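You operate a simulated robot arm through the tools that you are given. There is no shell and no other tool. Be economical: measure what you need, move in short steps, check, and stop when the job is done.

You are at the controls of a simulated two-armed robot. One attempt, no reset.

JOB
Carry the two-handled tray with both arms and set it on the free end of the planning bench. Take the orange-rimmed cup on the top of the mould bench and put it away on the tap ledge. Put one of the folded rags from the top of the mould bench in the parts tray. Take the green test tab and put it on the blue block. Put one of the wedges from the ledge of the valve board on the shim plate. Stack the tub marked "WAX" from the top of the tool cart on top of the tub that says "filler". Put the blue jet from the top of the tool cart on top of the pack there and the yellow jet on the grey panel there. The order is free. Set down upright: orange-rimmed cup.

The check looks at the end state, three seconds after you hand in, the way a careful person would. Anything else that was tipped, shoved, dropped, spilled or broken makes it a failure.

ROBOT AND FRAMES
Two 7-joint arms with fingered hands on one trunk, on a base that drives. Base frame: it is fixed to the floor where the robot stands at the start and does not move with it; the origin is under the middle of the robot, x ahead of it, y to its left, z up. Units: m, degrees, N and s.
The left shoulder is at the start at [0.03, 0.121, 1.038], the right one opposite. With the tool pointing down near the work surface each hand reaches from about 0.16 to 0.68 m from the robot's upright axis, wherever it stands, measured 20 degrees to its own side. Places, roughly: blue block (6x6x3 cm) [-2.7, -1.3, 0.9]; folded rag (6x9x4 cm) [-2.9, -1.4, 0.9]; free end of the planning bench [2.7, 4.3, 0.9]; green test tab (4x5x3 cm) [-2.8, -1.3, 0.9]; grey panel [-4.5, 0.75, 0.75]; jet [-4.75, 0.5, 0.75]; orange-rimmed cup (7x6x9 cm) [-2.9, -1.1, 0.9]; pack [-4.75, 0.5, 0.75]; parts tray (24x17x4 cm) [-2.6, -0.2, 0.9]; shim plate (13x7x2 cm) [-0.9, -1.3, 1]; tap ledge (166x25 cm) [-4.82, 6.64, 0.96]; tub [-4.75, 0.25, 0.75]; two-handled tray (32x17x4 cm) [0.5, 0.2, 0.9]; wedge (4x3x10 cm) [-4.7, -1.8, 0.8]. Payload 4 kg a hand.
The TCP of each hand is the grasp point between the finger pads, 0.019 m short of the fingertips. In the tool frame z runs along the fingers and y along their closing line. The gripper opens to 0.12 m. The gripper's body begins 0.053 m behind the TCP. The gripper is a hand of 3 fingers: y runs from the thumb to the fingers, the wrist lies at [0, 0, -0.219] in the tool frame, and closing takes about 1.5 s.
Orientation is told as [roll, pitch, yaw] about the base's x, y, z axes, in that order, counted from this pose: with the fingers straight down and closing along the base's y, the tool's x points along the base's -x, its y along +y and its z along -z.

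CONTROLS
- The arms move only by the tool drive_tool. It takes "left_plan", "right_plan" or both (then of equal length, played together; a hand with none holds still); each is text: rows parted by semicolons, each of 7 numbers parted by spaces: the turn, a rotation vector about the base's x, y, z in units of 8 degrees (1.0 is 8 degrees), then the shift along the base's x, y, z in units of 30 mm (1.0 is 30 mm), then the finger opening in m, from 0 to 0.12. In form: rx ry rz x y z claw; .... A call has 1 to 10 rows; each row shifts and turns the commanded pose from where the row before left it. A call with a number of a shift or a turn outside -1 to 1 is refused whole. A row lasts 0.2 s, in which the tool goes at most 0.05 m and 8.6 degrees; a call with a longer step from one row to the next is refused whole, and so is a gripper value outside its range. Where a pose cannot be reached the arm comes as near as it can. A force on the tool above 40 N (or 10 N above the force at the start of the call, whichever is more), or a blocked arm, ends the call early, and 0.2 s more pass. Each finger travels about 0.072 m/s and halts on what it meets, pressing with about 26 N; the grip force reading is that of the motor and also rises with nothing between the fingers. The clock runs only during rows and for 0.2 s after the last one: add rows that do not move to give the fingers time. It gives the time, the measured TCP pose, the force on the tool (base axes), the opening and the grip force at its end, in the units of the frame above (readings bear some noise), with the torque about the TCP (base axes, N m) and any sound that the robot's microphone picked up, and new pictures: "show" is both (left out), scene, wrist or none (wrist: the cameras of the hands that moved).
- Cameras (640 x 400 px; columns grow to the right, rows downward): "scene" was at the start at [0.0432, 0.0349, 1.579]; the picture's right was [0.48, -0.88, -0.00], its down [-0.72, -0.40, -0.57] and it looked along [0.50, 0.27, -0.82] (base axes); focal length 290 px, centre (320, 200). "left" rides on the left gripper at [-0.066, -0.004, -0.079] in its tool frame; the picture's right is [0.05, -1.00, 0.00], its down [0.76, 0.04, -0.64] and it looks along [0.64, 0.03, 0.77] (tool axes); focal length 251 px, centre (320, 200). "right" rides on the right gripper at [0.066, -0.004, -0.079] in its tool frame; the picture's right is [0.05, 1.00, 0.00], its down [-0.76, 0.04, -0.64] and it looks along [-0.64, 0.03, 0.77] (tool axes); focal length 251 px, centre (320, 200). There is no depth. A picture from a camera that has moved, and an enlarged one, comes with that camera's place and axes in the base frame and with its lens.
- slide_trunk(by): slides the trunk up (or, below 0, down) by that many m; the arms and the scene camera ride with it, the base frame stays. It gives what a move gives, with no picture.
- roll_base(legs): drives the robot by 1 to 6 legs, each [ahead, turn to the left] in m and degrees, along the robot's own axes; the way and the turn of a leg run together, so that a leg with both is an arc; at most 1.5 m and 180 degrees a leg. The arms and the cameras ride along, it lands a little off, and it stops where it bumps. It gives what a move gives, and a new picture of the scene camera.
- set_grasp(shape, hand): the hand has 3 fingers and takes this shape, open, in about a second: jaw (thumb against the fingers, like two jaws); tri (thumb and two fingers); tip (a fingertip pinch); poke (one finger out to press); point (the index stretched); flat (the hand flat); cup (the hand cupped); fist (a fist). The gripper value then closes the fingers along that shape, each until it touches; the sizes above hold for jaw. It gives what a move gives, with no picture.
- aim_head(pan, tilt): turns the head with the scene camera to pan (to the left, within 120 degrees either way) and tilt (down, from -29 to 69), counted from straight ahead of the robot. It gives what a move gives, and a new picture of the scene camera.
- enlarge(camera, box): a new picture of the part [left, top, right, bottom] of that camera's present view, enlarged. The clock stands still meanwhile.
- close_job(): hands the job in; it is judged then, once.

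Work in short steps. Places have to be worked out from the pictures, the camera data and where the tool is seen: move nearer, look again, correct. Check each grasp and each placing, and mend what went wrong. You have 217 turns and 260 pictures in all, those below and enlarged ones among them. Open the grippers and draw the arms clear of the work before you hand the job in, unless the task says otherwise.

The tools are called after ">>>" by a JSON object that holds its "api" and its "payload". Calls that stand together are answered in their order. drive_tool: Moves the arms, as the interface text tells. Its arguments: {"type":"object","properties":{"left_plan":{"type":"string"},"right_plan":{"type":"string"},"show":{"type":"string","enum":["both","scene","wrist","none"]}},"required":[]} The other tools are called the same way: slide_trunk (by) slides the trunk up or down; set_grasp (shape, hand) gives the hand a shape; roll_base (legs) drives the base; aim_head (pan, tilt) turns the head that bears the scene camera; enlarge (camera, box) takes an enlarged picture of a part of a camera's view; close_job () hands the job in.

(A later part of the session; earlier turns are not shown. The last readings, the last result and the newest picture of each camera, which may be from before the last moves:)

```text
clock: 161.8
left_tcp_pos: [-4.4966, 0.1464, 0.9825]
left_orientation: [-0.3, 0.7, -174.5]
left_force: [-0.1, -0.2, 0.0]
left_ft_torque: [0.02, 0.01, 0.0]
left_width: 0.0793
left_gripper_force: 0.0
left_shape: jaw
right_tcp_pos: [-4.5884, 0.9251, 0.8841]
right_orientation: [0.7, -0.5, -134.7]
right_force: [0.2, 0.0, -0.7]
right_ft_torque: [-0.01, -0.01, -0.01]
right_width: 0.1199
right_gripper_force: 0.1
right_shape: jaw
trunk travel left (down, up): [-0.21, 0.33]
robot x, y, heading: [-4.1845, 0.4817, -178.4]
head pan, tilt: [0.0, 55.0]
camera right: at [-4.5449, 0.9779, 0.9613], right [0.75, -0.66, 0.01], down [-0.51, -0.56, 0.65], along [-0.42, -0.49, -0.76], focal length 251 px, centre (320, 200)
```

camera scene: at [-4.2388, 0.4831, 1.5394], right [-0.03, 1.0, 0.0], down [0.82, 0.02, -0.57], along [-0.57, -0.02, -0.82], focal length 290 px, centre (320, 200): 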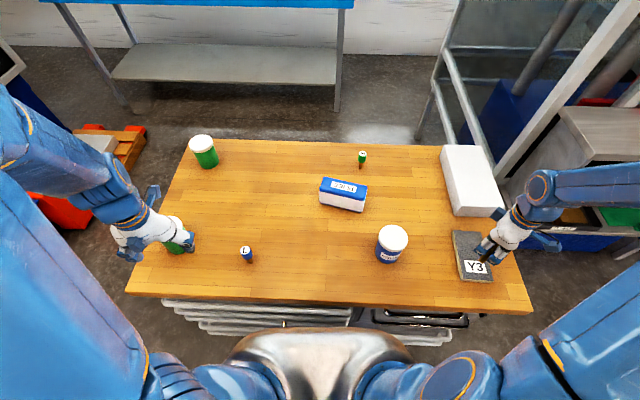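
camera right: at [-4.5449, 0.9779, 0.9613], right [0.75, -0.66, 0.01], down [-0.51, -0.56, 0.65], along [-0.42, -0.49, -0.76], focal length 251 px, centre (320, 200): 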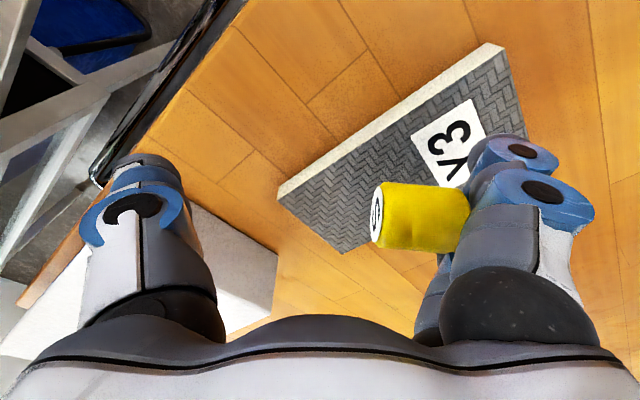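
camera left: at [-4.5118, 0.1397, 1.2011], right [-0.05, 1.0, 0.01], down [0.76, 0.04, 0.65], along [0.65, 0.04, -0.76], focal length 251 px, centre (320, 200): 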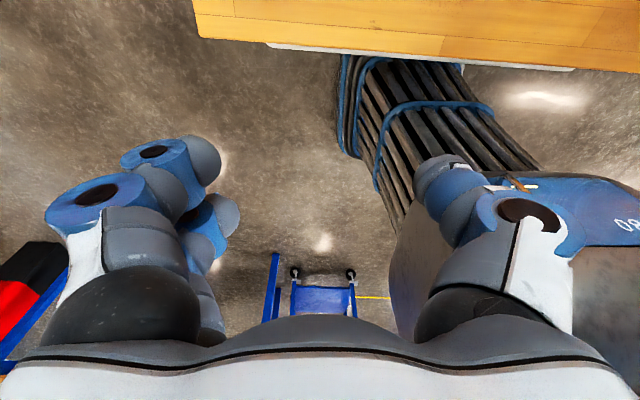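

The stem is wedged firmly. I'll lower the jet back to the panel and change the hand shape to spread the fingers and let it go.

>>> {"api": "drive_tool", "payload": {"right_plan": "0 0 0 0 0 -.4 .12; 0 0 0 0 -.1 -.35 .12", "show": "none"}}

>>> {"api": "set_grasp", "payload": {"hand": "right", "shape": "tri"}}

>>> {"api": "enlarge", "payload": {"camera": "right", "box": [200, 60, 600, 340]}}

```text
clock: 162.4
left_tcp_pos: [-4.4973, 0.1462, 0.9825]
left_orientation: [-0.2, 0.7, -174.6]
left_force: [0.7, -0.4, -0.1]
left_ft_torque: [-0.01, -0.01, -0.05]
left_width: 0.0796
left_gripper_force: 0.1
left_shape: jaw
right_tcp_pos: [-4.5882, 0.9232, 0.8588]
right_orientation: [0.8, -0.5, -134.7]
right_force: [0.1, -0.5, -1.0]
right_ft_torque: [0.03, 0.02, 0.01]
right_width: 0.1198
right_gripper_force: 0.1
right_shape: jaw
trunk travel left (down, up): [-0.21, 0.33]
robot x, y, heading: [-4.1863, 0.4848, -178.7]
head pan, tilt: [0.0, 55.0]
```

```text
clock: 163.3
left_tcp_pos: [-4.4964, 0.1449, 0.9835]
left_orientation: [-0.2, 0.7, -174.5]
left_force: [-1.0, 0.7, 0.2]
left_ft_torque: [0.02, -0.02, -0.02]
left_width: 0.0794
left_gripper_force: 0.1
left_shape: jaw
right_tcp_pos: [-4.5893, 0.9234, 0.86]
right_orientation: [0.8, -0.4, -134.8]
right_force: [0.2, -0.3, -1.3]
right_ft_torque: [-0.01, 0.02, -0.01]
right_width: 0.12
right_gripper_force: 0.1
right_shape: tri
trunk travel left (down, up): [-0.21, 0.33]
robot x, y, heading: [-4.1842, 0.4864, -178.5]
head pan, tilt: [0.0, 55.0]
```

```text
1.43 times, centred on (400, 200) of right
camera zoom: at [-4.5449, 0.9748, 0.9379], right [0.75, -0.66, 0.01], down [-0.51, -0.56, 0.65], along [-0.43, -0.49, -0.76], focal length 359 px, centre (206, 200)
```

zoom: 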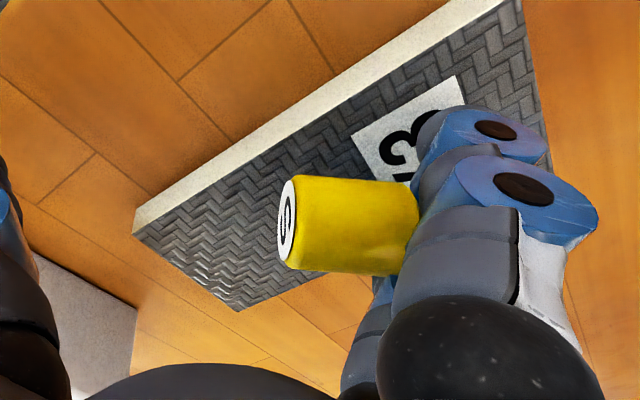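

The jet still hangs in the slot, resting on the panel near its centre. I'll try the fingertip-pinch shape, which should part the two fingers.

>>> {"api": "set_grasp", "payload": {"hand": "right", "shape": "tip"}}

>>> {"api": "enlarge", "payload": {"camera": "right", "box": [100, 20, 640, 380]}}

```text
clock: 164.2
left_tcp_pos: [-4.4972, 0.1468, 0.9825]
left_orientation: [-0.2, 0.7, -174.6]
left_force: [0.5, -0.3, -0.2]
left_ft_torque: [0.02, 0.02, -0.02]
left_width: 0.0795
left_gripper_force: 0.0
left_shape: jaw
right_tcp_pos: [-4.5887, 0.9233, 0.8596]
right_orientation: [0.7, -0.6, -134.7]
right_force: [0.8, 0.0, -1.0]
right_ft_torque: [0.02, 0.02, -0.02]
right_width: 0.12
right_gripper_force: 0.1
right_shape: tip
trunk travel left (down, up): [-0.21, 0.33]
robot x, y, heading: [-4.1857, 0.4878, -178.2]
head pan, tilt: [0.0, 55.0]
```

```text
1.11 times, centred on (370, 200) of right
camera zoom: at [-4.5449, 0.9749, 0.9379], right [0.75, -0.66, 0.01], down [-0.51, -0.56, 0.65], along [-0.43, -0.49, -0.76], focal length 279 px, centre (264, 200)
```

zoom: 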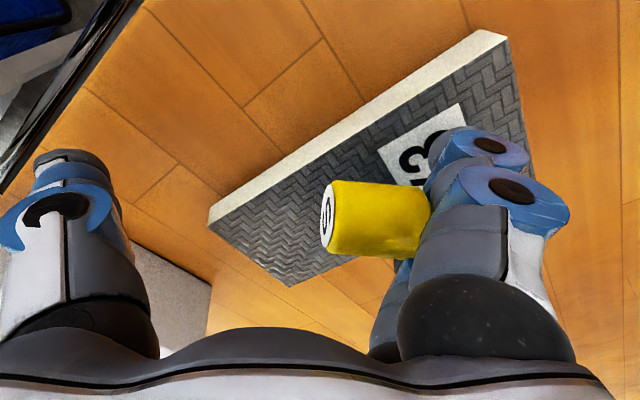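

Still held. I'll try "point", which curls one finger away from the other.

>>> {"api": "set_grasp", "payload": {"hand": "right", "shape": "point"}}

>>> {"api": "enlarge", "payload": {"camera": "right", "box": [100, 20, 640, 380]}}

```text
clock: 165.1
left_tcp_pos: [-4.4967, 0.1457, 0.9839]
left_orientation: [-0.2, 0.8, -174.6]
left_force: [-0.7, -0.1, -1.0]
left_ft_torque: [-0.02, 0.0, -0.03]
left_width: 0.0795
left_gripper_force: 0.1
left_shape: jaw
right_tcp_pos: [-4.5888, 0.9242, 0.8598]
right_orientation: [0.8, -0.5, -134.6]
right_force: [0.1, 0.5, 2.1]
right_ft_torque: [-0.02, 0.0, 0.0]
right_width: 0.0
right_gripper_force: 0.1
right_shape: point
trunk travel left (down, up): [-0.21, 0.33]
robot x, y, heading: [-4.1844, 0.4845, -178.6]
head pan, tilt: [0.0, 55.0]
```

```text
1.11 times, centred on (370, 200) of right
camera zoom: at [-4.5446, 0.9749, 0.9376], right [0.75, -0.66, 0.01], down [-0.51, -0.56, 0.65], along [-0.43, -0.49, -0.76], focal length 279 px, centre (264, 200)
```

zoom: 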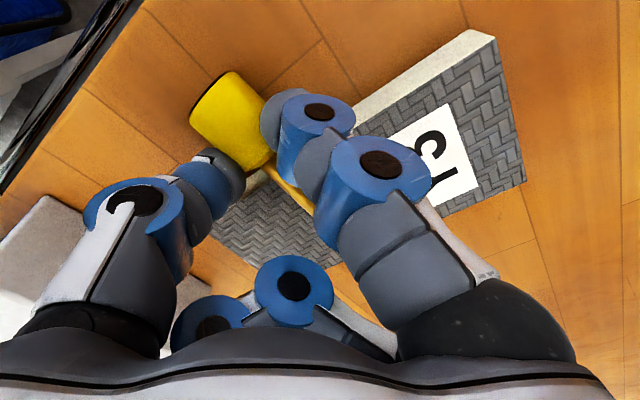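

The jet popped out and now leans with its head on the table beside the panel. I'll raise the hand carefully and check it stays.

>>> {"api": "drive_tool", "payload": {"right_plan": "0 0 0 0 0 .3 0; 0 0 0 0 0 .6 0; 0 0 0 0 0 .9 0; 0 0 0 0 0 .9 0", "show": "wrist"}}

```text
clock: 166.1
left_tcp_pos: [-4.4967, 0.1445, 0.9834]
left_orientation: [-0.2, 0.7, -174.7]
left_force: [-0.5, 0.1, -0.1]
left_ft_torque: [-0.01, -0.02, 0.01]
left_width: 0.0795
left_gripper_force: 0.0
left_shape: jaw
right_tcp_pos: [-4.5886, 0.9217, 0.9407]
right_orientation: [0.8, -0.5, -134.7]
right_force: [-0.3, -0.4, -1.0]
right_ft_torque: [0.0, 0.02, -0.01]
right_width: 0.0
right_gripper_force: 0.0
right_shape: point
trunk travel left (down, up): [-0.21, 0.33]
robot x, y, heading: [-4.1868, 0.4863, -178.4]
head pan, tilt: [0.0, 55.0]
camera right: at [-4.5447, 0.9734, 1.019], right [0.75, -0.66, 0.01], down [-0.51, -0.56, 0.65], along [-0.42, -0.49, -0.76], focal length 251 px, centre (320, 200)
```

right: 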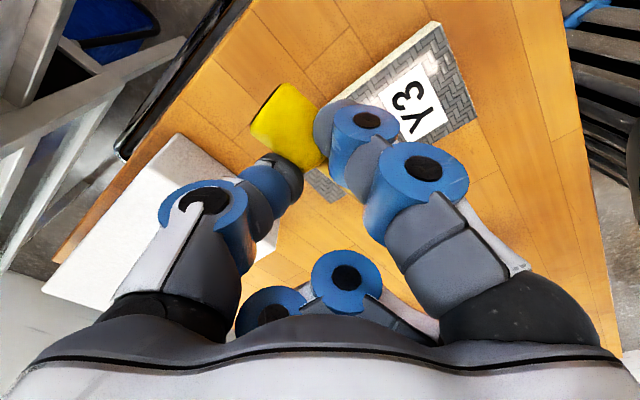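

The jet now hangs head-down, pinched at its stem by thumb and index. I'll turn the hand so it lines up with the panel's long axis and centre it over the panel.

>>> {"api": "drive_tool", "payload": {"right_plan": "0 0 .9 .146 -.32 0 0; 0 0 .9 .146 -.32 0 0; 0 0 .9 .146 -.32 0 0; 0 0 .9 .146 -.32 0 0; 0 0 .9 .146 -.32 0 0; 0 0 .9 .146 -.32 0 0; 0 0 .9 .146 -.32 0 0", "show": "wrist"}}

>>> {"api": "enlarge", "payload": {"camera": "scene", "box": [430, 190, 550, 290]}}

```text
clock: 167.7
left_tcp_pos: [-4.4973, 0.1476, 0.982]
left_orientation: [-0.2, 0.7, -174.6]
left_force: [0.4, 0.2, 0.7]
left_ft_torque: [-0.03, 0.01, -0.02]
left_width: 0.0795
left_gripper_force: 0.2
left_shape: jaw
right_tcp_pos: [-4.5577, 0.8557, 0.9396]
right_orientation: [0.7, -0.5, -84.2]
right_force: [0.6, 0.3, 0.7]
right_ft_torque: [-0.02, 0.0, -0.01]
right_width: 0.0
right_gripper_force: 0.1
right_shape: point
trunk travel left (down, up): [-0.21, 0.33]
robot x, y, heading: [-4.1873, 0.4859, -178.3]
head pan, tilt: [0.0, 55.0]
camera right: at [-4.569, 0.9227, 1.0185], right [0.99, 0.15, 0.01], down [0.11, -0.75, 0.65], along [0.11, -0.64, -0.76], focal length 251 px, centre (320, 200)
```

right: 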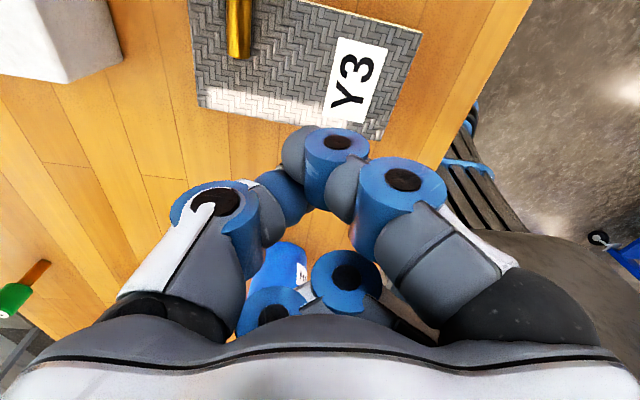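

```text
4.00 times, centred on (490, 240) of scene
camera zoom: at [-4.2384, 0.4834, 1.5395], right [-0.03, 1.0, 0.0], down [0.82, 0.02, -0.57], along [-0.57, -0.02, -0.82], focal length 1161 px, centre (-360, 40)
```

zoom: 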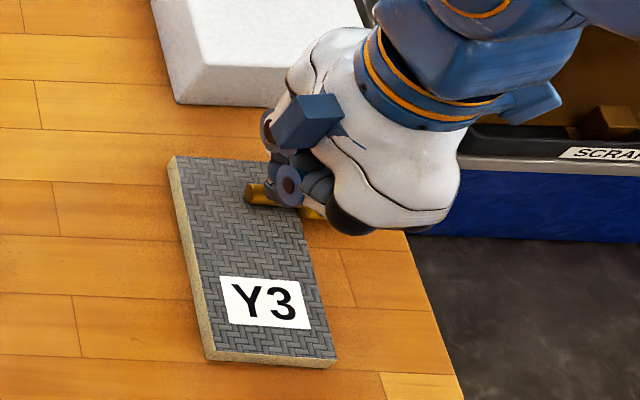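

Now it's clear: the hand is empty, and the jet is resting on its own with the stem on the panel and the head at about (−4.61, 0.93) on the table. To regrasp it by the head and stand it up, I'll return to jaw shape and turn the hand around above it.

>>> {"api": "set_grasp", "payload": {"hand": "right", "shape": "jaw"}}

>>> {"api": "drive_tool", "payload": {"right_plan": "0 0 -.98 -.077 .107 .3 .09; 0 0 -.98 -.077 .107 .3 .06; 0 0 -.98 -.077 .107 .3 .06; 0 0 -.98 -.077 .107 .3 .06; 0 0 -.98 -.077 .107 0 .06; 0 0 -.98 -.077 .107 0 .06; 0 0 -.98 -.077 .107 0 .06; 0 0 -.98 -.077 .107 0 .06", "show": "none"}}

>>> {"api": "drive_tool", "payload": {"right_plan": "0 0 -.98 -.077 .107 0 .06; 0 0 -.98 -.077 .107 0 .06; 0 0 -.98 -.077 .107 0 .06; 0 0 -.98 -.077 .107 0 .06; 0 0 -.98 -.077 .107 0 .06; 0 0 -.98 -.077 .107 0 .06; 0 0 -.98 -.077 .107 0 .06; 0 0 -.98 -.077 .107 0 .06", "show": "none"}}

>>> {"api": "drive_tool", "payload": {"right_plan": "0 0 -.98 -.077 .107 0 .06; 0 0 -.98 -.077 .107 0 .06; 0 0 -.98 -.077 .107 0 .06; 0 0 -.98 -.077 .107 0 .06; 0 0 -.98 -.077 .107 0 .06; 0 0 -.98 -.077 .107 0 .06; 0 0 -.98 -.077 .107 0 .06", "show": "both"}}

```text
clock: 168.6
left_tcp_pos: [-4.4972, 0.147, 0.9843]
left_orientation: [-0.1, 0.8, -174.6]
left_force: [-1.2, 0.5, -0.4]
left_ft_torque: [0.0, 0.02, 0.01]
left_width: 0.0797
left_gripper_force: 0.2
left_shape: jaw
right_tcp_pos: [-4.5588, 0.8543, 0.9397]
right_orientation: [0.7, -0.4, -84.3]
right_force: [0.2, 0.0, -0.3]
right_ft_torque: [0.04, -0.02, 0.04]
right_width: 0.1198
right_gripper_force: 0.1
right_shape: jaw
trunk travel left (down, up): [-0.21, 0.33]
robot x, y, heading: [-4.1889, 0.4891, -178.2]
head pan, tilt: [0.0, 55.0]
```

```text
clock: 170.4
left_tcp_pos: [-4.4971, 0.1465, 0.9831]
left_orientation: [-0.2, 0.7, -174.7]
left_force: [-0.1, -0.3, -0.7]
left_ft_torque: [0.01, 0.01, -0.01]
left_width: 0.0795
left_gripper_force: 0.1
left_shape: jaw
right_tcp_pos: [-4.5773, 0.8818, 0.9751]
right_orientation: [0.8, -0.6, -147.2]
right_force: [-1.2, -0.1, 0.6]
right_ft_torque: [-0.02, -0.01, -0.01]
right_width: 0.0607
right_gripper_force: 0.0
right_shape: jaw
trunk travel left (down, up): [-0.21, 0.33]
robot x, y, heading: [-4.1846, 0.4853, -178.3]
head pan, tilt: [0.0, 55.0]
```

```text
clock: 172.2
left_tcp_pos: [-4.4962, 0.1457, 0.9831]
left_orientation: [-0.2, 0.8, -174.6]
left_force: [-0.4, -0.1, -1.3]
left_ft_torque: [-0.01, 0.02, 0.04]
left_width: 0.0794
left_gripper_force: 0.0
left_shape: jaw
right_tcp_pos: [-4.5947, 0.9065, 0.9756]
right_orientation: [0.7, -0.6, 150.1]
right_force: [0.5, 0.6, -0.1]
right_ft_torque: [0.03, 0.02, -0.03]
right_width: 0.0605
right_gripper_force: 0.1
right_shape: jaw
trunk travel left (down, up): [-0.21, 0.33]
robot x, y, heading: [-4.1873, 0.4816, -178.4]
head pan, tilt: [0.0, 55.0]
```

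```text
clock: 173.8
left_tcp_pos: [-4.4978, 0.1469, 0.9824]
left_orientation: [-0.1, 0.7, -174.6]
left_force: [0.7, 0.1, 0.2]
left_ft_torque: [0.0, -0.02, -0.03]
left_width: 0.0794
left_gripper_force: 0.0
left_shape: jaw
right_tcp_pos: [-4.6113, 0.9289, 0.9762]
right_orientation: [0.8, -0.5, 95.1]
right_force: [-0.2, 0.2, -0.3]
right_ft_torque: [-0.02, 0.01, 0.01]
right_width: 0.0604
right_gripper_force: 0.1
right_shape: jaw
trunk travel left (down, up): [-0.21, 0.33]
robot x, y, heading: [-4.1841, 0.4857, -178.4]
head pan, tilt: [0.0, 55.0]
camera scene: at [-4.239, 0.4827, 1.5394], right [-0.03, 1.0, 0.0], down [0.82, 0.02, -0.57], along [-0.57, -0.02, -0.82], focal length 290 px, centre (320, 200)
camera right: at [-4.6009, 0.8641, 1.0545], right [-0.99, -0.14, 0.01], down [-0.1, 0.75, 0.65], along [-0.1, 0.64, -0.76], focal length 251 px, centre (320, 200)
```

scene: 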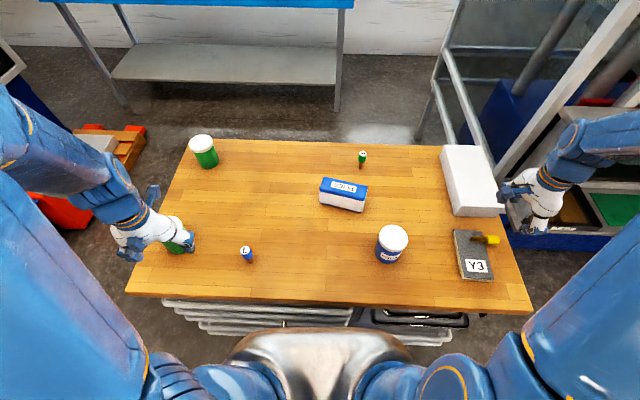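
right: 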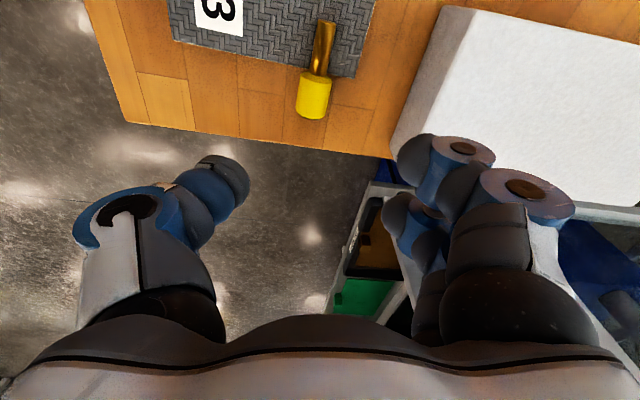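

The jet head is right under the hand at (−4.608, 0.934). I'll descend around it with a narrow opening.

>>> {"api": "drive_tool", "payload": {"right_plan": "0 0 0 .1 .1 -.9 .05; 0 0 0 .05 0 -.9 .048; 0 0 0 0 0 -.9 .048; 0 0 0 0 0 -.7 .048", "show": "wrist"}}

```text
clock: 174.8
left_tcp_pos: [-4.4961, 0.1461, 0.9829]
left_orientation: [-0.2, 0.7, -174.6]
left_force: [0.5, -0.2, 0.9]
left_ft_torque: [-0.01, 0.02, 0.0]
left_width: 0.0795
left_gripper_force: 0.0
left_shape: jaw
right_tcp_pos: [-4.608, 0.9319, 0.873]
right_orientation: [0.6, -0.5, 95.4]
right_force: [0.1, 0.5, 0.2]
right_ft_torque: [0.01, -0.01, -0.02]
right_width: 0.0481
right_gripper_force: 0.1
right_shape: jaw
trunk travel left (down, up): [-0.21, 0.33]
robot x, y, heading: [-4.1868, 0.4847, -178.1]
head pan, tilt: [0.0, 55.0]
camera right: at [-4.5962, 0.8669, 0.9515], right [-0.99, -0.15, 0.01], down [-0.1, 0.75, 0.65], along [-0.1, 0.64, -0.76], focal length 251 px, centre (320, 200)
```

right: 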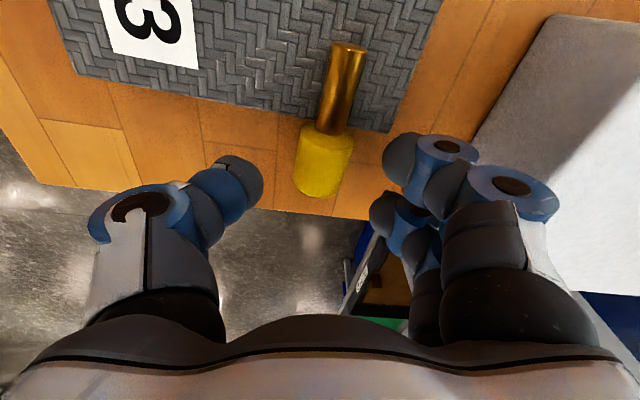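

Aligned. Down another 26 mm and close.

>>> {"api": "drive_tool", "payload": {"right_plan": "0 0 0 0 0 -.45 .048; 0 0 0 0 -.05 -.4 .048; 0 0 0 0 0 0 .036; 0 0 0 0 0 0 .03; 0 0 0 0 0 0 .025; 0 0 0 0 0 0 .02; 0 0 0 0 0 0 .02", "show": "wrist"}}

```text
clock: 175.8
left_tcp_pos: [-4.4971, 0.1457, 0.9827]
left_orientation: [-0.2, 0.7, -174.7]
left_force: [-0.2, -0.1, 0.3]
left_ft_torque: [-0.02, -0.01, 0.0]
left_width: 0.0795
left_gripper_force: 0.1
left_shape: jaw
right_tcp_pos: [-4.6156, 0.9323, 0.8539]
right_orientation: [2.0, -1.1, 95.4]
right_force: [-5.3, -0.6, 18.3]
right_ft_torque: [-0.44, 0.41, -0.12]
right_width: 0.032
right_gripper_force: 0.1
right_shape: jaw
trunk travel left (down, up): [-0.21, 0.33]
robot x, y, heading: [-4.1894, 0.4845, -178.2]
head pan, tilt: [0.0, 55.0]
stopped in row 4 (right hand): the force on the tool passed its limit at 41 N (the readings are from after the stop); the commanded pose is now the measured one
camera right: at [-4.6025, 0.8663, 0.9314], right [-0.99, -0.15, 0.03], down [-0.09, 0.75, 0.66], along [-0.12, 0.65, -0.75], focal length 251 px, centre (320, 200)
```

right: 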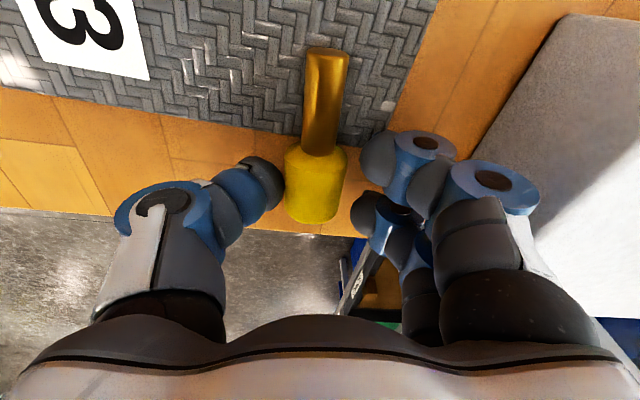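

One fingertip landed on the panel edge. I'll lift slightly, shift 14 mm outward along the head and go down again, then close.

>>> {"api": "drive_tool", "payload": {"right_plan": "-.15 .1 0 .1 0 .3 .048; 0 0 0 .08 .5 0 .048; 0 0 0 0 0 -.3 .048; 0 0 0 0 0 -.25 .048; 0 0 0 0 0 0 .036; 0 0 0 0 0 0 .03; 0 0 0 0 0 0 .02; 0 0 0 0 0 0 .02", "show": "wrist"}}

```text
clock: 177.6
left_tcp_pos: [-4.4964, 0.1469, 0.9839]
left_orientation: [-0.1, 0.6, -174.6]
left_force: [-0.8, -0.9, 0.5]
left_ft_torque: [0.01, 0.0, 0.0]
left_width: 0.0796
left_gripper_force: 0.1
left_shape: jaw
right_tcp_pos: [-4.6073, 0.9465, 0.8438]
right_orientation: [2.4, 0.3, 95.3]
right_force: [-0.8, 0.2, 0.1]
right_ft_torque: [-0.03, 0.01, 0.02]
right_width: 0.0207
right_gripper_force: 0.1
right_shape: jaw
trunk travel left (down, up): [-0.21, 0.33]
robot x, y, heading: [-4.1874, 0.4835, -178.4]
head pan, tilt: [0.0, 55.0]
camera right: at [-4.5941, 0.8832, 0.9237], right [-0.99, -0.15, 0.04], down [-0.09, 0.76, 0.64], along [-0.13, 0.63, -0.77], focal length 251 px, centre (320, 200)
```

right: 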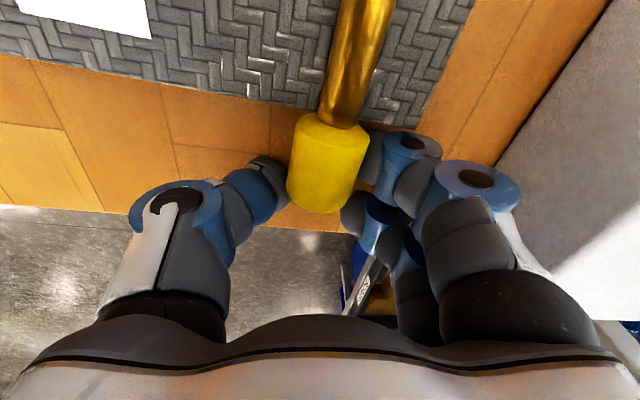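

Not yet gripping; closing further.

>>> {"api": "drive_tool", "payload": {"right_plan": "0 0 0 0 0 0 .015; 0 0 0 0 0 0 .01; 0 0 0 0 0 0 .005; 0 0 0 0 0 0 .005; 0 0 0 0 0 0 .005", "show": "wrist"}}

```text
clock: 178.8
left_tcp_pos: [-4.4974, 0.146, 0.9823]
left_orientation: [-0.2, 0.7, -174.6]
left_force: [-0.6, 0.1, -0.2]
left_ft_torque: [0.03, -0.02, 0.01]
left_width: 0.0796
left_gripper_force: 0.0
left_shape: jaw
right_tcp_pos: [-4.6057, 0.9467, 0.8448]
right_orientation: [2.3, 0.3, 95.4]
right_force: [-0.2, -0.1, 0.1]
right_ft_torque: [-0.01, -0.03, -0.04]
right_width: 0.0091
right_gripper_force: 26.5
right_shape: jaw
trunk travel left (down, up): [-0.21, 0.33]
robot x, y, heading: [-4.1855, 0.4854, -178.1]
head pan, tilt: [0.0, 55.0]
camera right: at [-4.5941, 0.8832, 0.9236], right [-0.99, -0.15, 0.04], down [-0.09, 0.76, 0.64], along [-0.13, 0.63, -0.77], focal length 251 px, centre (320, 200)
```

right: 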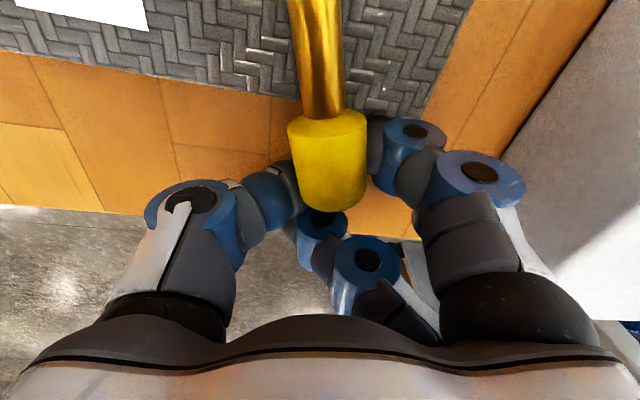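

Gripped now by thumb and one finger at the head. I'll lift gently and check.

>>> {"api": "drive_tool", "payload": {"right_plan": "0 0 0 0 0 .3 .005; 0 0 0 0 0 .5 .005; 0 0 0 0 0 .8 .005; 0 0 0 0 0 .8 .005; 0 0 0 .3 -.3 .6 .005", "show": "wrist"}}

```text
clock: 180.0
left_tcp_pos: [-4.4968, 0.1463, 0.9824]
left_orientation: [-0.2, 0.7, -174.6]
left_force: [-0.1, -0.7, -0.1]
left_ft_torque: [0.04, 0.01, 0.02]
left_width: 0.0796
left_gripper_force: 0.0
left_shape: jaw
right_tcp_pos: [-4.5964, 0.9392, 0.934]
right_orientation: [2.4, 0.2, 95.3]
right_force: [-0.2, -0.3, 0.1]
right_ft_torque: [0.0, 0.02, 0.01]
right_width: 0.0059
right_gripper_force: 26.3
right_shape: jaw
trunk travel left (down, up): [-0.21, 0.33]
robot x, y, heading: [-4.1876, 0.4872, -178.2]
head pan, tilt: [0.0, 55.0]
camera right: at [-4.5833, 0.8744, 1.0142], right [-0.99, -0.15, 0.04], down [-0.09, 0.76, 0.64], along [-0.13, 0.63, -0.77], focal length 251 px, centre (320, 200)
```

right: 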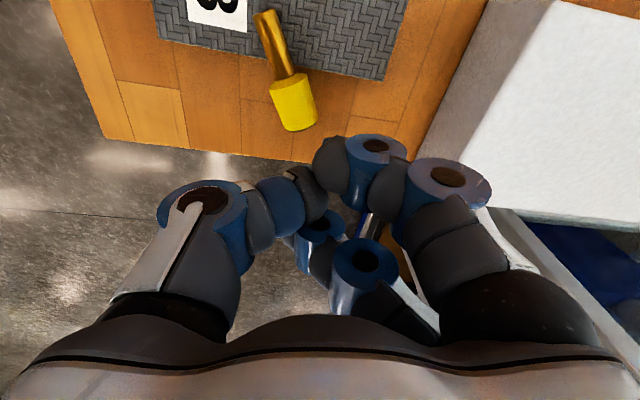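

It slipped; the jet still rests there, slightly rotated, head at about (−4.582, 0.937). I'll reopen, align to its axis (+20° yaw), and regrasp at the head's centre, a bit deeper.

>>> {"api": "drive_tool", "payload": {"right_plan": "-.2 0 .8 .15 0 0 .03; -.1 0 .9 .15 0 0 .05; 0 0 .8 .1 -.05 -.5 .05; 0 0 0 .05 0 -.8 .05; 0 0 0 0 0 -.8 .05", "show": "wrist"}}

```text
clock: 181.2
left_tcp_pos: [-4.4966, 0.1469, 0.984]
left_orientation: [-0.2, 0.7, -174.6]
left_force: [0.4, 0.2, -0.3]
left_ft_torque: [0.0, -0.03, -0.01]
left_width: 0.0795
left_gripper_force: 0.0
left_shape: jaw
right_tcp_pos: [-4.5837, 0.9386, 0.8719]
right_orientation: [2.8, 2.6, 115.3]
right_force: [0.4, 0.2, -0.7]
right_ft_torque: [0.03, -0.01, 0.02]
right_width: 0.0497
right_gripper_force: 0.1
right_shape: jaw
trunk travel left (down, up): [-0.21, 0.33]
robot x, y, heading: [-4.1866, 0.4847, -178.4]
head pan, tilt: [0.0, 55.0]
camera right: at [-4.5497, 0.8855, 0.9528], right [-0.88, -0.47, 0.05], down [-0.35, 0.71, 0.61], along [-0.33, 0.52, -0.79], focal length 251 px, centre (320, 200)
```

right: 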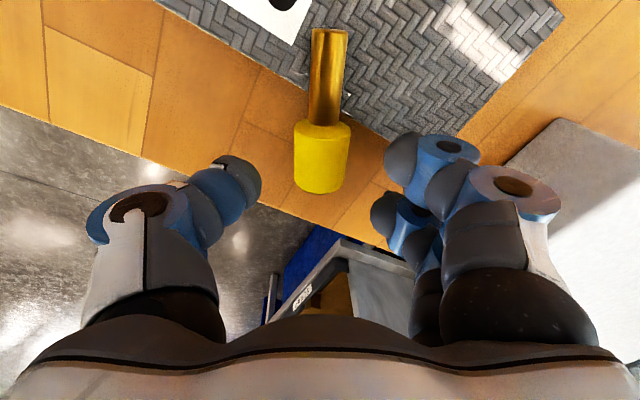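

Well aligned over the head. I'll level the hand, descend to z≈0.842 and close.

>>> {"api": "drive_tool", "payload": {"right_plan": "-.35 -.32 0 0 0 -.3 .05; 0 0 0 0 0 -.4 .046; 0 0 0 0 0 -.3 .046; 0 0 0 0 0 0 .03; 0 0 0 0 0 0 .02; 0 0 0 0 0 0 .01; 0 0 0 0 0 0 .005; 0 0 0 0 0 0 .005", "show": "wrist"}}

```text
clock: 182.2
left_tcp_pos: [-4.4964, 0.1453, 0.9831]
left_orientation: [-0.3, 0.6, -174.6]
left_force: [0.2, 0.3, -0.5]
left_ft_torque: [0.05, -0.03, 0.01]
left_width: 0.0794
left_gripper_force: 0.0
left_shape: jaw
right_tcp_pos: [-4.5891, 0.9362, 0.8465]
right_orientation: [2.5, 5.6, 115.3]
right_force: [-8.3, -0.8, 25.7]
right_ft_torque: [-0.64, 0.16, -0.2]
right_width: 0.0232
right_gripper_force: 0.1
right_shape: jaw
trunk travel left (down, up): [-0.21, 0.33]
robot x, y, heading: [-4.186, 0.4842, -178.3]
head pan, tilt: [0.0, 55.0]
stopped in row 5 (right hand): the force on the tool passed its limit at 45 N (the readings are from after the stop); the commanded pose is now the measured one
camera right: at [-4.5588, 0.8873, 0.932], right [-0.88, -0.47, 0.05], down [-0.36, 0.74, 0.57], along [-0.3, 0.48, -0.82], focal length 251 px, centre (320, 200)
```

right: 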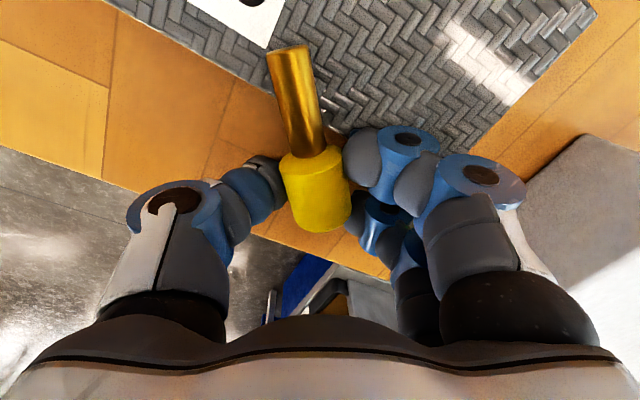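

The near fingertip is touching the panel again. I'll ease up 2 mm, shift 6 mm outward and finish closing.

>>> {"api": "drive_tool", "payload": {"right_plan": "0 -.3 0 .1 .1 .15 .03; 0 -.3 0 .05 .15 0 .03; 0 0 0 0 0 -.15 .03; 0 0 0 0 0 0 .02; 0 0 0 0 0 0 .01; 0 0 0 0 0 0 .003; 0 0 0 0 0 0 0; 0 0 0 0 0 0 0", "show": "wrist"}}

```text
clock: 184.0
left_tcp_pos: [-4.4966, 0.1466, 0.9831]
left_orientation: [-0.3, 0.7, -174.6]
left_force: [-1.0, -0.9, 0.2]
left_ft_torque: [0.01, 0.0, 0.0]
left_width: 0.0794
left_gripper_force: 0.1
left_shape: jaw
right_tcp_pos: [-4.5814, 0.944, 0.8433]
right_orientation: [-2.3, 7.9, 114.7]
right_force: [-0.2, -0.2, -0.4]
right_ft_torque: [0.01, 0.02, -0.02]
right_width: 0.0244
right_gripper_force: 25.9
right_shape: jaw
trunk travel left (down, up): [-0.21, 0.33]
robot x, y, heading: [-4.1923, 0.488, -178.5]
head pan, tilt: [0.0, 55.0]
camera right: at [-4.5584, 0.8962, 0.9312], right [-0.88, -0.47, -0.03], down [-0.41, 0.74, 0.53], along [-0.23, 0.48, -0.85], focal length 251 px, centre (320, 200)
```

right: 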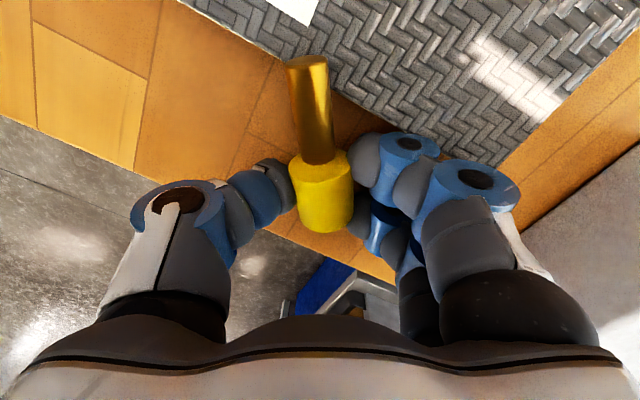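

Gripped properly now (24 mm, 26 N). Lifting.

>>> {"api": "drive_tool", "payload": {"right_plan": "0 0 0 0 0 .3 0; 0 0 0 0 0 .6 0; 0 0 0 0 -.1 .9 0; 0 0 0 0 -.2 .9 0", "show": "wrist"}}

```text
clock: 185.0
left_tcp_pos: [-4.4981, 0.1459, 0.9826]
left_orientation: [-0.2, 0.8, -174.6]
left_force: [0.3, -0.4, 0.0]
left_ft_torque: [-0.01, -0.02, 0.03]
left_width: 0.0795
left_gripper_force: 0.0
left_shape: jaw
right_tcp_pos: [-4.5797, 0.935, 0.9253]
right_orientation: [-2.2, 7.9, 114.6]
right_force: [1.0, 1.0, -1.0]
right_ft_torque: [0.01, 0.0, 0.05]
right_width: 0.0242
right_gripper_force: 26.7
right_shape: jaw
trunk travel left (down, up): [-0.21, 0.33]
robot x, y, heading: [-4.1884, 0.4843, -178.4]
head pan, tilt: [0.0, 55.0]
camera right: at [-4.5576, 0.8859, 1.013], right [-0.88, -0.47, -0.03], down [-0.41, 0.74, 0.53], along [-0.23, 0.48, -0.85], focal length 251 px, centre (320, 200)
```

right: 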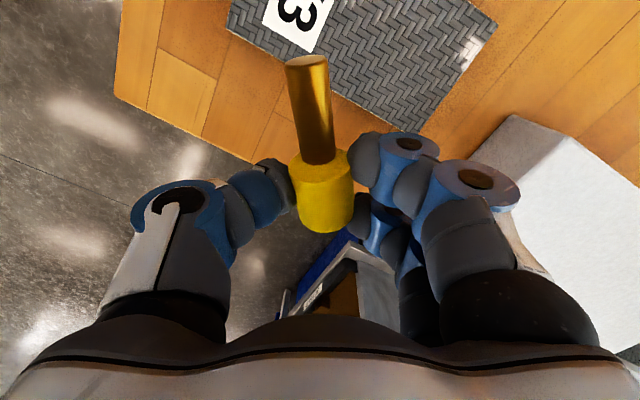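

The jet is held level by its head. I'll raise it, yaw 30° more, and back the base 15 cm to make room for tipping it upright.

>>> {"api": "drive_tool", "payload": {"right_plan": "0 0 .94 0 -.3 .8 0; 0 0 .94 0 -.4 .8 0; 0 0 .94 0 -.4 .6 0; 0 0 .94 0 -.4 .3 0", "show": "none"}}

>>> {"api": "roll_base", "payload": {"legs": [[-0.15, 0]]}}

>>> {"api": "drive_tool", "payload": {"right_plan": ".497 .797 0 -.3 0 .2 0; .497 .797 0 -.4 0 .2 0; .497 .797 0 -.4 0 0 0; .497 .797 0 -.4 0 0 0; .497 .797 0 -.4 0 0 0; .497 .797 0 -.4 0 0 0; .497 .797 0 -.4 0 0 0; .497 .797 0 -.4 0 0 0", "show": "scene"}}

```text
clock: 186.0
left_tcp_pos: [-4.4971, 0.1465, 0.9827]
left_orientation: [-0.2, 0.7, -174.6]
left_force: [0.2, -0.1, -0.4]
left_ft_torque: [0.0, 0.01, 0.0]
left_width: 0.0795
left_gripper_force: 0.2
left_shape: jaw
right_tcp_pos: [-4.5829, 0.8899, 1.0007]
right_orientation: [-2.2, 8.1, 145.0]
right_force: [-0.2, -0.1, -0.4]
right_ft_torque: [-0.01, 0.03, -0.04]
right_width: 0.0237
right_gripper_force: 26.2
right_shape: jaw
trunk travel left (down, up): [-0.21, 0.33]
robot x, y, heading: [-4.187, 0.4886, -178.6]
head pan, tilt: [0.0, 55.0]
```

```text
clock: 187.4
left_tcp_pos: [-4.3466, 0.1504, 0.9837]
left_orientation: [-0.2, 0.6, -174.6]
left_force: [-0.1, 0.0, 0.3]
left_ft_torque: [0.01, 0.02, 0.0]
left_width: 0.0797
left_gripper_force: 0.1
left_shape: jaw
right_tcp_pos: [-4.4319, 0.8939, 1.0006]
right_orientation: [-2.1, 7.9, 144.9]
right_force: [0.5, -0.5, -0.2]
right_ft_torque: [0.03, 0.03, 0.01]
right_width: 0.0243
right_gripper_force: 26.3
right_shape: jaw
trunk travel left (down, up): [-0.21, 0.33]
robot x, y, heading: [-4.038, 0.492, -178.2]
head pan, tilt: [0.0, 55.0]
camera scene: at [-4.0867, 0.487, 1.5395], right [-0.03, 1.0, 0.0], down [0.82, 0.02, -0.57], along [-0.57, -0.02, -0.82], focal length 290 px, centre (320, 200)
```

scene: 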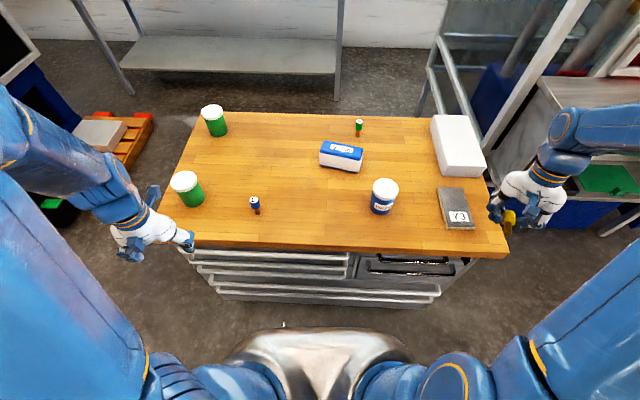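

```text
clock: 189.2
left_tcp_pos: [-4.3486, 0.1489, 0.9837]
left_orientation: [-0.2, 0.7, -174.4]
left_force: [-0.3, 0.5, 0.7]
left_ft_torque: [-0.01, 0.04, 0.0]
left_width: 0.0794
left_gripper_force: 0.1
left_shape: jaw
right_tcp_pos: [-4.527, 0.8937, 1.0117]
right_orientation: [2.3, -52.1, 143.0]
right_force: [-0.3, -0.5, -0.9]
right_ft_torque: [0.03, 0.01, 0.03]
right_width: 0.0218
right_gripper_force: 25.5
right_shape: jaw
trunk travel left (down, up): [-0.21, 0.33]
robot x, y, heading: [-4.0383, 0.4872, -178.4]
head pan, tilt: [0.0, 55.0]
camera scene: at [-4.0901, 0.4869, 1.5394], right [-0.03, 1.0, 0.0], down [0.82, 0.02, -0.57], along [-0.57, -0.02, -0.82], focal length 290 px, centre (320, 200)
```

scene: 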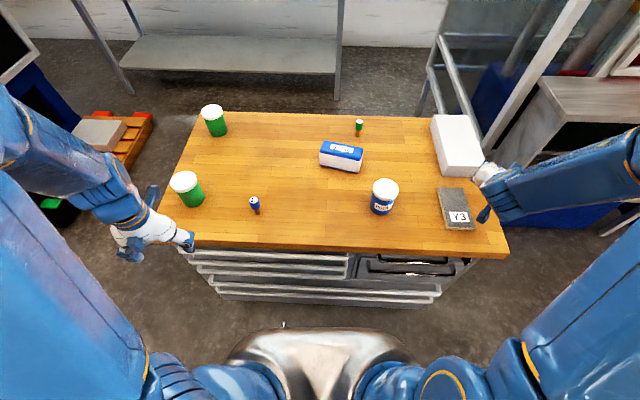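

The rotation is proceeding as planned (60° done). I'll do the remaining 30°, moving toward the panel, and look with the wrist camera.

>>> {"api": "drive_tool", "payload": {"right_plan": ".497 .797 0 -.1 -.15 0 0; .497 .797 0 -.1 -.2 0 0; .497 .797 0 -.1 -.2 0 0; .497 .797 0 -.1 -.2 0 0", "show": "both"}}

```text
clock: 190.2
left_tcp_pos: [-4.3467, 0.151, 0.9837]
left_orientation: [-0.2, 0.7, -174.5]
left_force: [-1.1, 0.7, 0.4]
left_ft_torque: [-0.03, 0.02, -0.01]
left_width: 0.0795
left_gripper_force: 0.0
left_shape: jaw
right_tcp_pos: [-4.5385, 0.8729, 1.0114]
right_orientation: [20.7, -81.9, 125.5]
right_force: [-0.7, 0.4, -0.7]
right_ft_torque: [-0.05, -0.02, 0.03]
right_width: 0.0209
right_gripper_force: 26.8
right_shape: jaw
right hand out of reach, approached as far as the arm can: row 3
trunk travel left (down, up): [-0.21, 0.33]
robot x, y, heading: [-4.0334, 0.4849, -178.2]
head pan, tilt: [0.0, 55.0]
camera scene: at [-4.0897, 0.488, 1.5394], right [-0.03, 1.0, 0.0], down [0.82, 0.02, -0.57], along [-0.57, -0.02, -0.82], focal length 290 px, centre (320, 200)
camera right: at [-4.4668, 0.8253, 0.9569], right [-0.56, -0.83, 0.0], down [0.44, -0.3, 0.84], along [-0.7, 0.47, 0.54], focal length 251 px, centre (320, 200)
```

scene: 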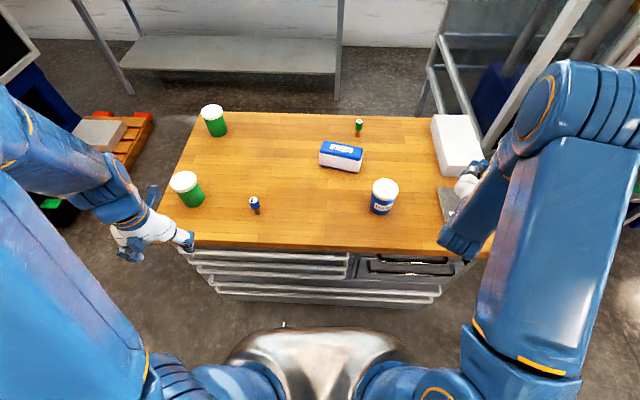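
right: 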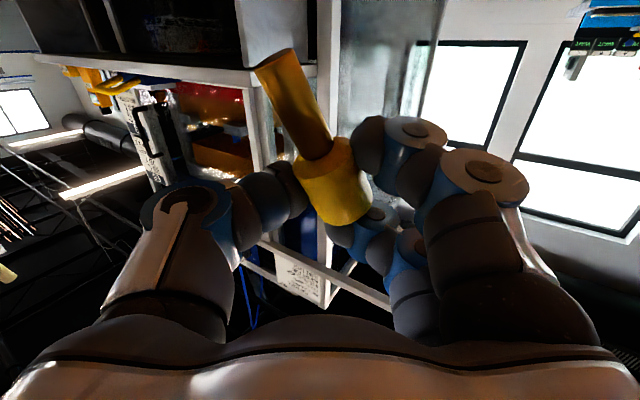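

The jet leans about 25° sideways in the grip. I'll roll the hand about its finger axis to straighten it while lowering some.

>>> {"api": "drive_tool", "payload": {"right_plan": "-.78 .52 -.12 -.1 0 -.6 0; -.78 .52 -.12 -.1 0 -.6 0; -.78 .52 -.12 -.1 0 -.6 0", "show": "both"}}

```text
clock: 191.0
left_tcp_pos: [-4.3478, 0.1515, 0.9821]
left_orientation: [-0.2, 0.7, -174.5]
left_force: [0.3, -0.1, 0.3]
left_ft_torque: [-0.01, -0.02, 0.0]
left_width: 0.0791
left_gripper_force: 0.0
left_shape: jaw
right_tcp_pos: [-4.5485, 0.8723, 0.9569]
right_orientation: [72.5, -63.1, 72.2]
right_force: [0.1, 0.1, -0.6]
right_ft_torque: [-0.01, -0.05, -0.02]
right_width: 0.0213
right_gripper_force: 26.4
right_shape: jaw
trunk travel left (down, up): [-0.21, 0.33]
robot x, y, heading: [-4.0344, 0.4876, -178.1]
head pan, tilt: [0.0, 55.0]
camera scene: at [-4.0904, 0.4871, 1.5394], right [-0.03, 1.0, 0.0], down [0.82, 0.02, -0.57], along [-0.57, -0.02, -0.82], focal length 290 px, centre (320, 200)
camera right: at [-4.4914, 0.804, 0.9073], right [-0.55, -0.74, 0.38], down [0.61, -0.05, 0.79], along [-0.56, 0.67, 0.48], focal length 251 px, centre (320, 200)
```

scene: 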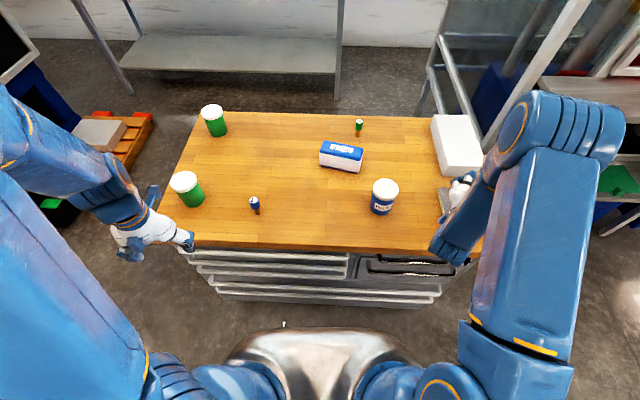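
right: 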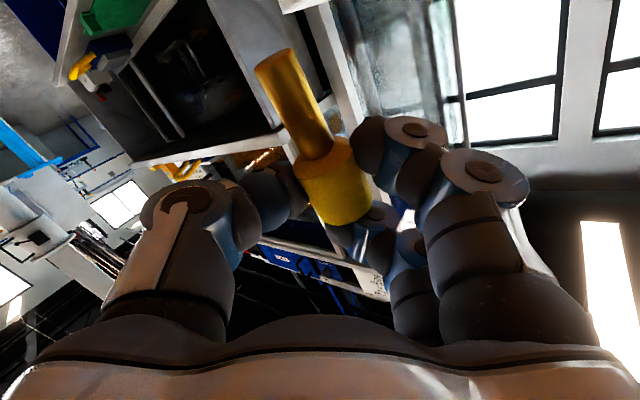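

Geometry says the jet is now vertical, its stem bottom at about (−4.546, 0.861, 0.904), over the panel. I'll lower 6 cm carefully.

>>> {"api": "drive_tool", "payload": {"right_plan": "0 0 0 -.1 0 -.5 0; 0 0 0 -.1 0 -.5 0; 0 0 0 -.1 0 -.5 0; 0 0 0 0 0 -.4 0; 0 0 0 0 0 -.2 0", "show": "both"}}

```text
clock: 192.2
left_tcp_pos: [-4.3468, 0.1506, 0.9833]
left_orientation: [-0.2, 0.8, -174.5]
left_force: [-0.4, -0.4, 0.9]
left_ft_torque: [0.01, 0.0, -0.02]
left_width: 0.0797
left_gripper_force: 0.1
left_shape: jaw
right_tcp_pos: [-4.558, 0.8703, 0.8938]
right_orientation: [72.3, -63.3, 72.2]
right_force: [0.2, -0.9, -0.1]
right_ft_torque: [0.02, -0.04, 0.02]
right_width: 0.0212
right_gripper_force: 26.0
right_shape: jaw
trunk travel left (down, up): [-0.21, 0.33]
robot x, y, heading: [-4.0374, 0.4906, -178.4]
head pan, tilt: [0.0, 55.0]
camera scene: at [-4.0897, 0.4869, 1.5394], right [-0.03, 1.0, 0.0], down [0.82, 0.02, -0.57], along [-0.57, -0.02, -0.82], focal length 290 px, centre (320, 200)
camera right: at [-4.5, 0.8029, 0.8453], right [-0.55, -0.74, 0.38], down [0.61, -0.06, 0.79], along [-0.56, 0.67, 0.49], focal length 251 px, centre (320, 200)
```

scene: 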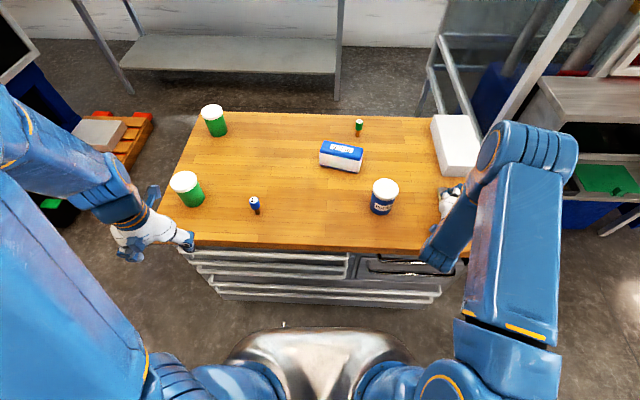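
right: 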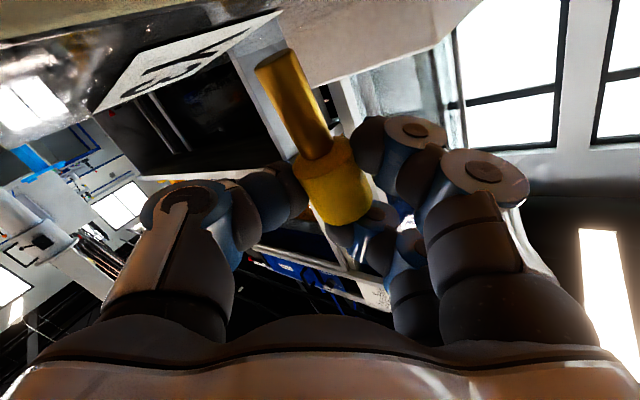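

The stem bottom should be about 1 cm above the panel. Small steps down until contact.

>>> {"api": "drive_tool", "payload": {"right_plan": "0 0 0 0 0 -.12 0; 0 0 0 0 0 -.1 0; 0 0 0 0 0 -.1 0", "show": "wrist"}}

```text
clock: 193.1
left_tcp_pos: [-4.344, 0.1499, 0.9832]
left_orientation: [-0.3, 0.5, -174.5]
left_force: [0.2, -0.5, -0.2]
left_ft_torque: [0.03, -0.03, 0.02]
left_width: 0.0796
left_gripper_force: 0.0
left_shape: jaw
right_tcp_pos: [-4.5572, 0.8708, 0.8924]
right_orientation: [74.6, -63.3, 70.3]
right_force: [9.8, -2.5, 23.0]
right_ft_torque: [-2.02, -2.25, 0.66]
right_width: 0.021
right_gripper_force: 25.8
right_shape: jaw
trunk travel left (down, up): [-0.21, 0.33]
robot x, y, heading: [-4.0383, 0.4884, -178.2]
head pan, tilt: [0.0, 55.0]
stopped in row 3 (right hand): the force on the tool passed its limit at 44 N (the readings are from after the stop); the commanded pose is now the measured one
camera right: at [-4.5005, 0.803, 0.8407], right [-0.55, -0.74, 0.38], down [0.63, -0.06, 0.78], along [-0.56, 0.67, 0.5], focal length 251 px, centre (320, 200)
```

right: 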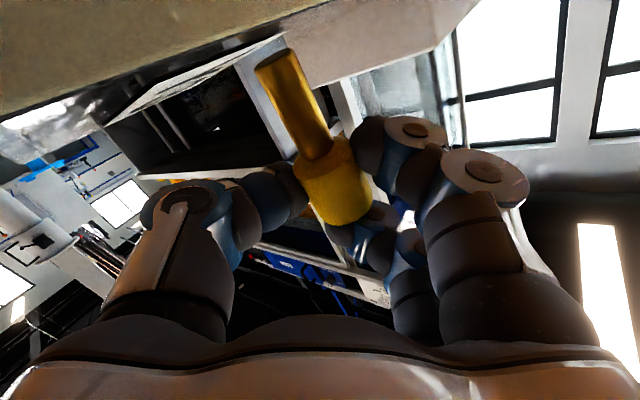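

The palm bottomed out on the table about 13 cm behind the grip, with the stem ~8 mm above the panel. I'll lift, point the fingers 9° more downward so the palm clears, and lower again — the pinch can pivot as the stem base settles flat.

>>> {"api": "drive_tool", "payload": {"right_plan": "0 0 0 0 0 .4 0; -.53 -.85 0 .2 -.1 .2 0; -.1 -.15 0 .2 -.1 0 0; 0 0 0 0 0 -.4 0; 0 0 0 0 0 -.3 0; 0 0 0 0 0 -.15 0; 0 0 0 0 0 -.12 0", "show": "wrist"}}

```text
clock: 194.7
left_tcp_pos: [-4.3472, 0.1493, 0.9836]
left_orientation: [-0.3, 0.7, -174.5]
left_force: [0.3, -0.1, 0.2]
left_ft_torque: [0.0, -0.02, 0.02]
left_width: 0.0797
left_gripper_force: 0.1
left_shape: jaw
right_tcp_pos: [-4.5475, 0.8651, 0.8784]
right_orientation: [55.6, -59.9, 86.9]
right_force: [-3.5, 4.3, 17.2]
right_ft_torque: [-0.03, 0.09, 0.0]
right_width: 0.0207
right_gripper_force: 25.8
right_shape: jaw
trunk travel left (down, up): [-0.21, 0.33]
robot x, y, heading: [-4.0362, 0.4888, -178.3]
head pan, tilt: [0.0, 55.0]
camera right: at [-4.4846, 0.7946, 0.8426], right [-0.6, -0.71, 0.37], down [0.51, 0.01, 0.86], along [-0.61, 0.7, 0.35], focal length 251 px, centre (320, 200)
```

right: 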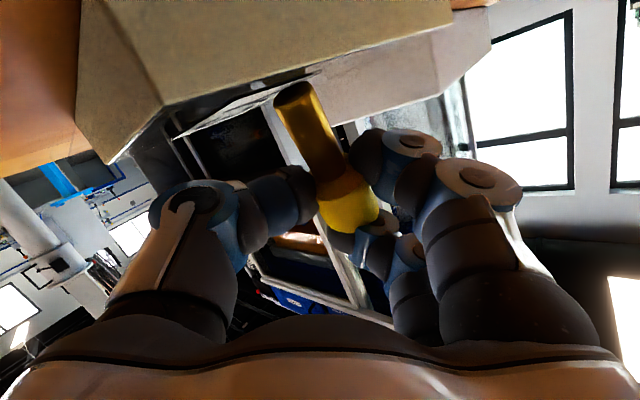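

Contact is now at the stem itself (17 N, no torque). I'll zoom to check that it stands vertical.

>>> {"api": "enlarge", "payload": {"camera": "right", "box": [220, 50, 460, 250]}}

```text
2.00 times, centred on (340, 150) of right
camera zoom: at [-4.4846, 0.7946, 0.8426], right [-0.6, -0.71, 0.37], down [0.51, 0.01, 0.86], along [-0.61, 0.7, 0.35], focal length 503 px, centre (280, 300)
```

zoom: 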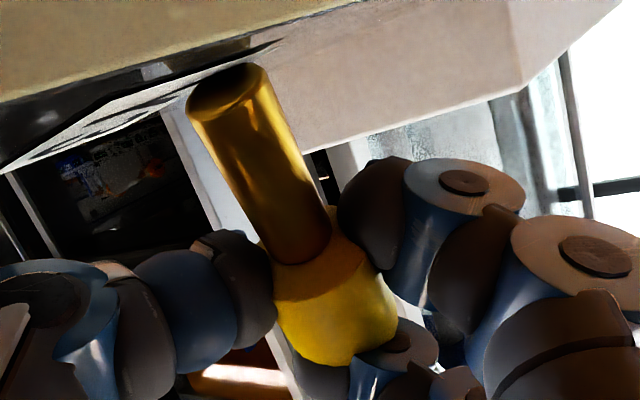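

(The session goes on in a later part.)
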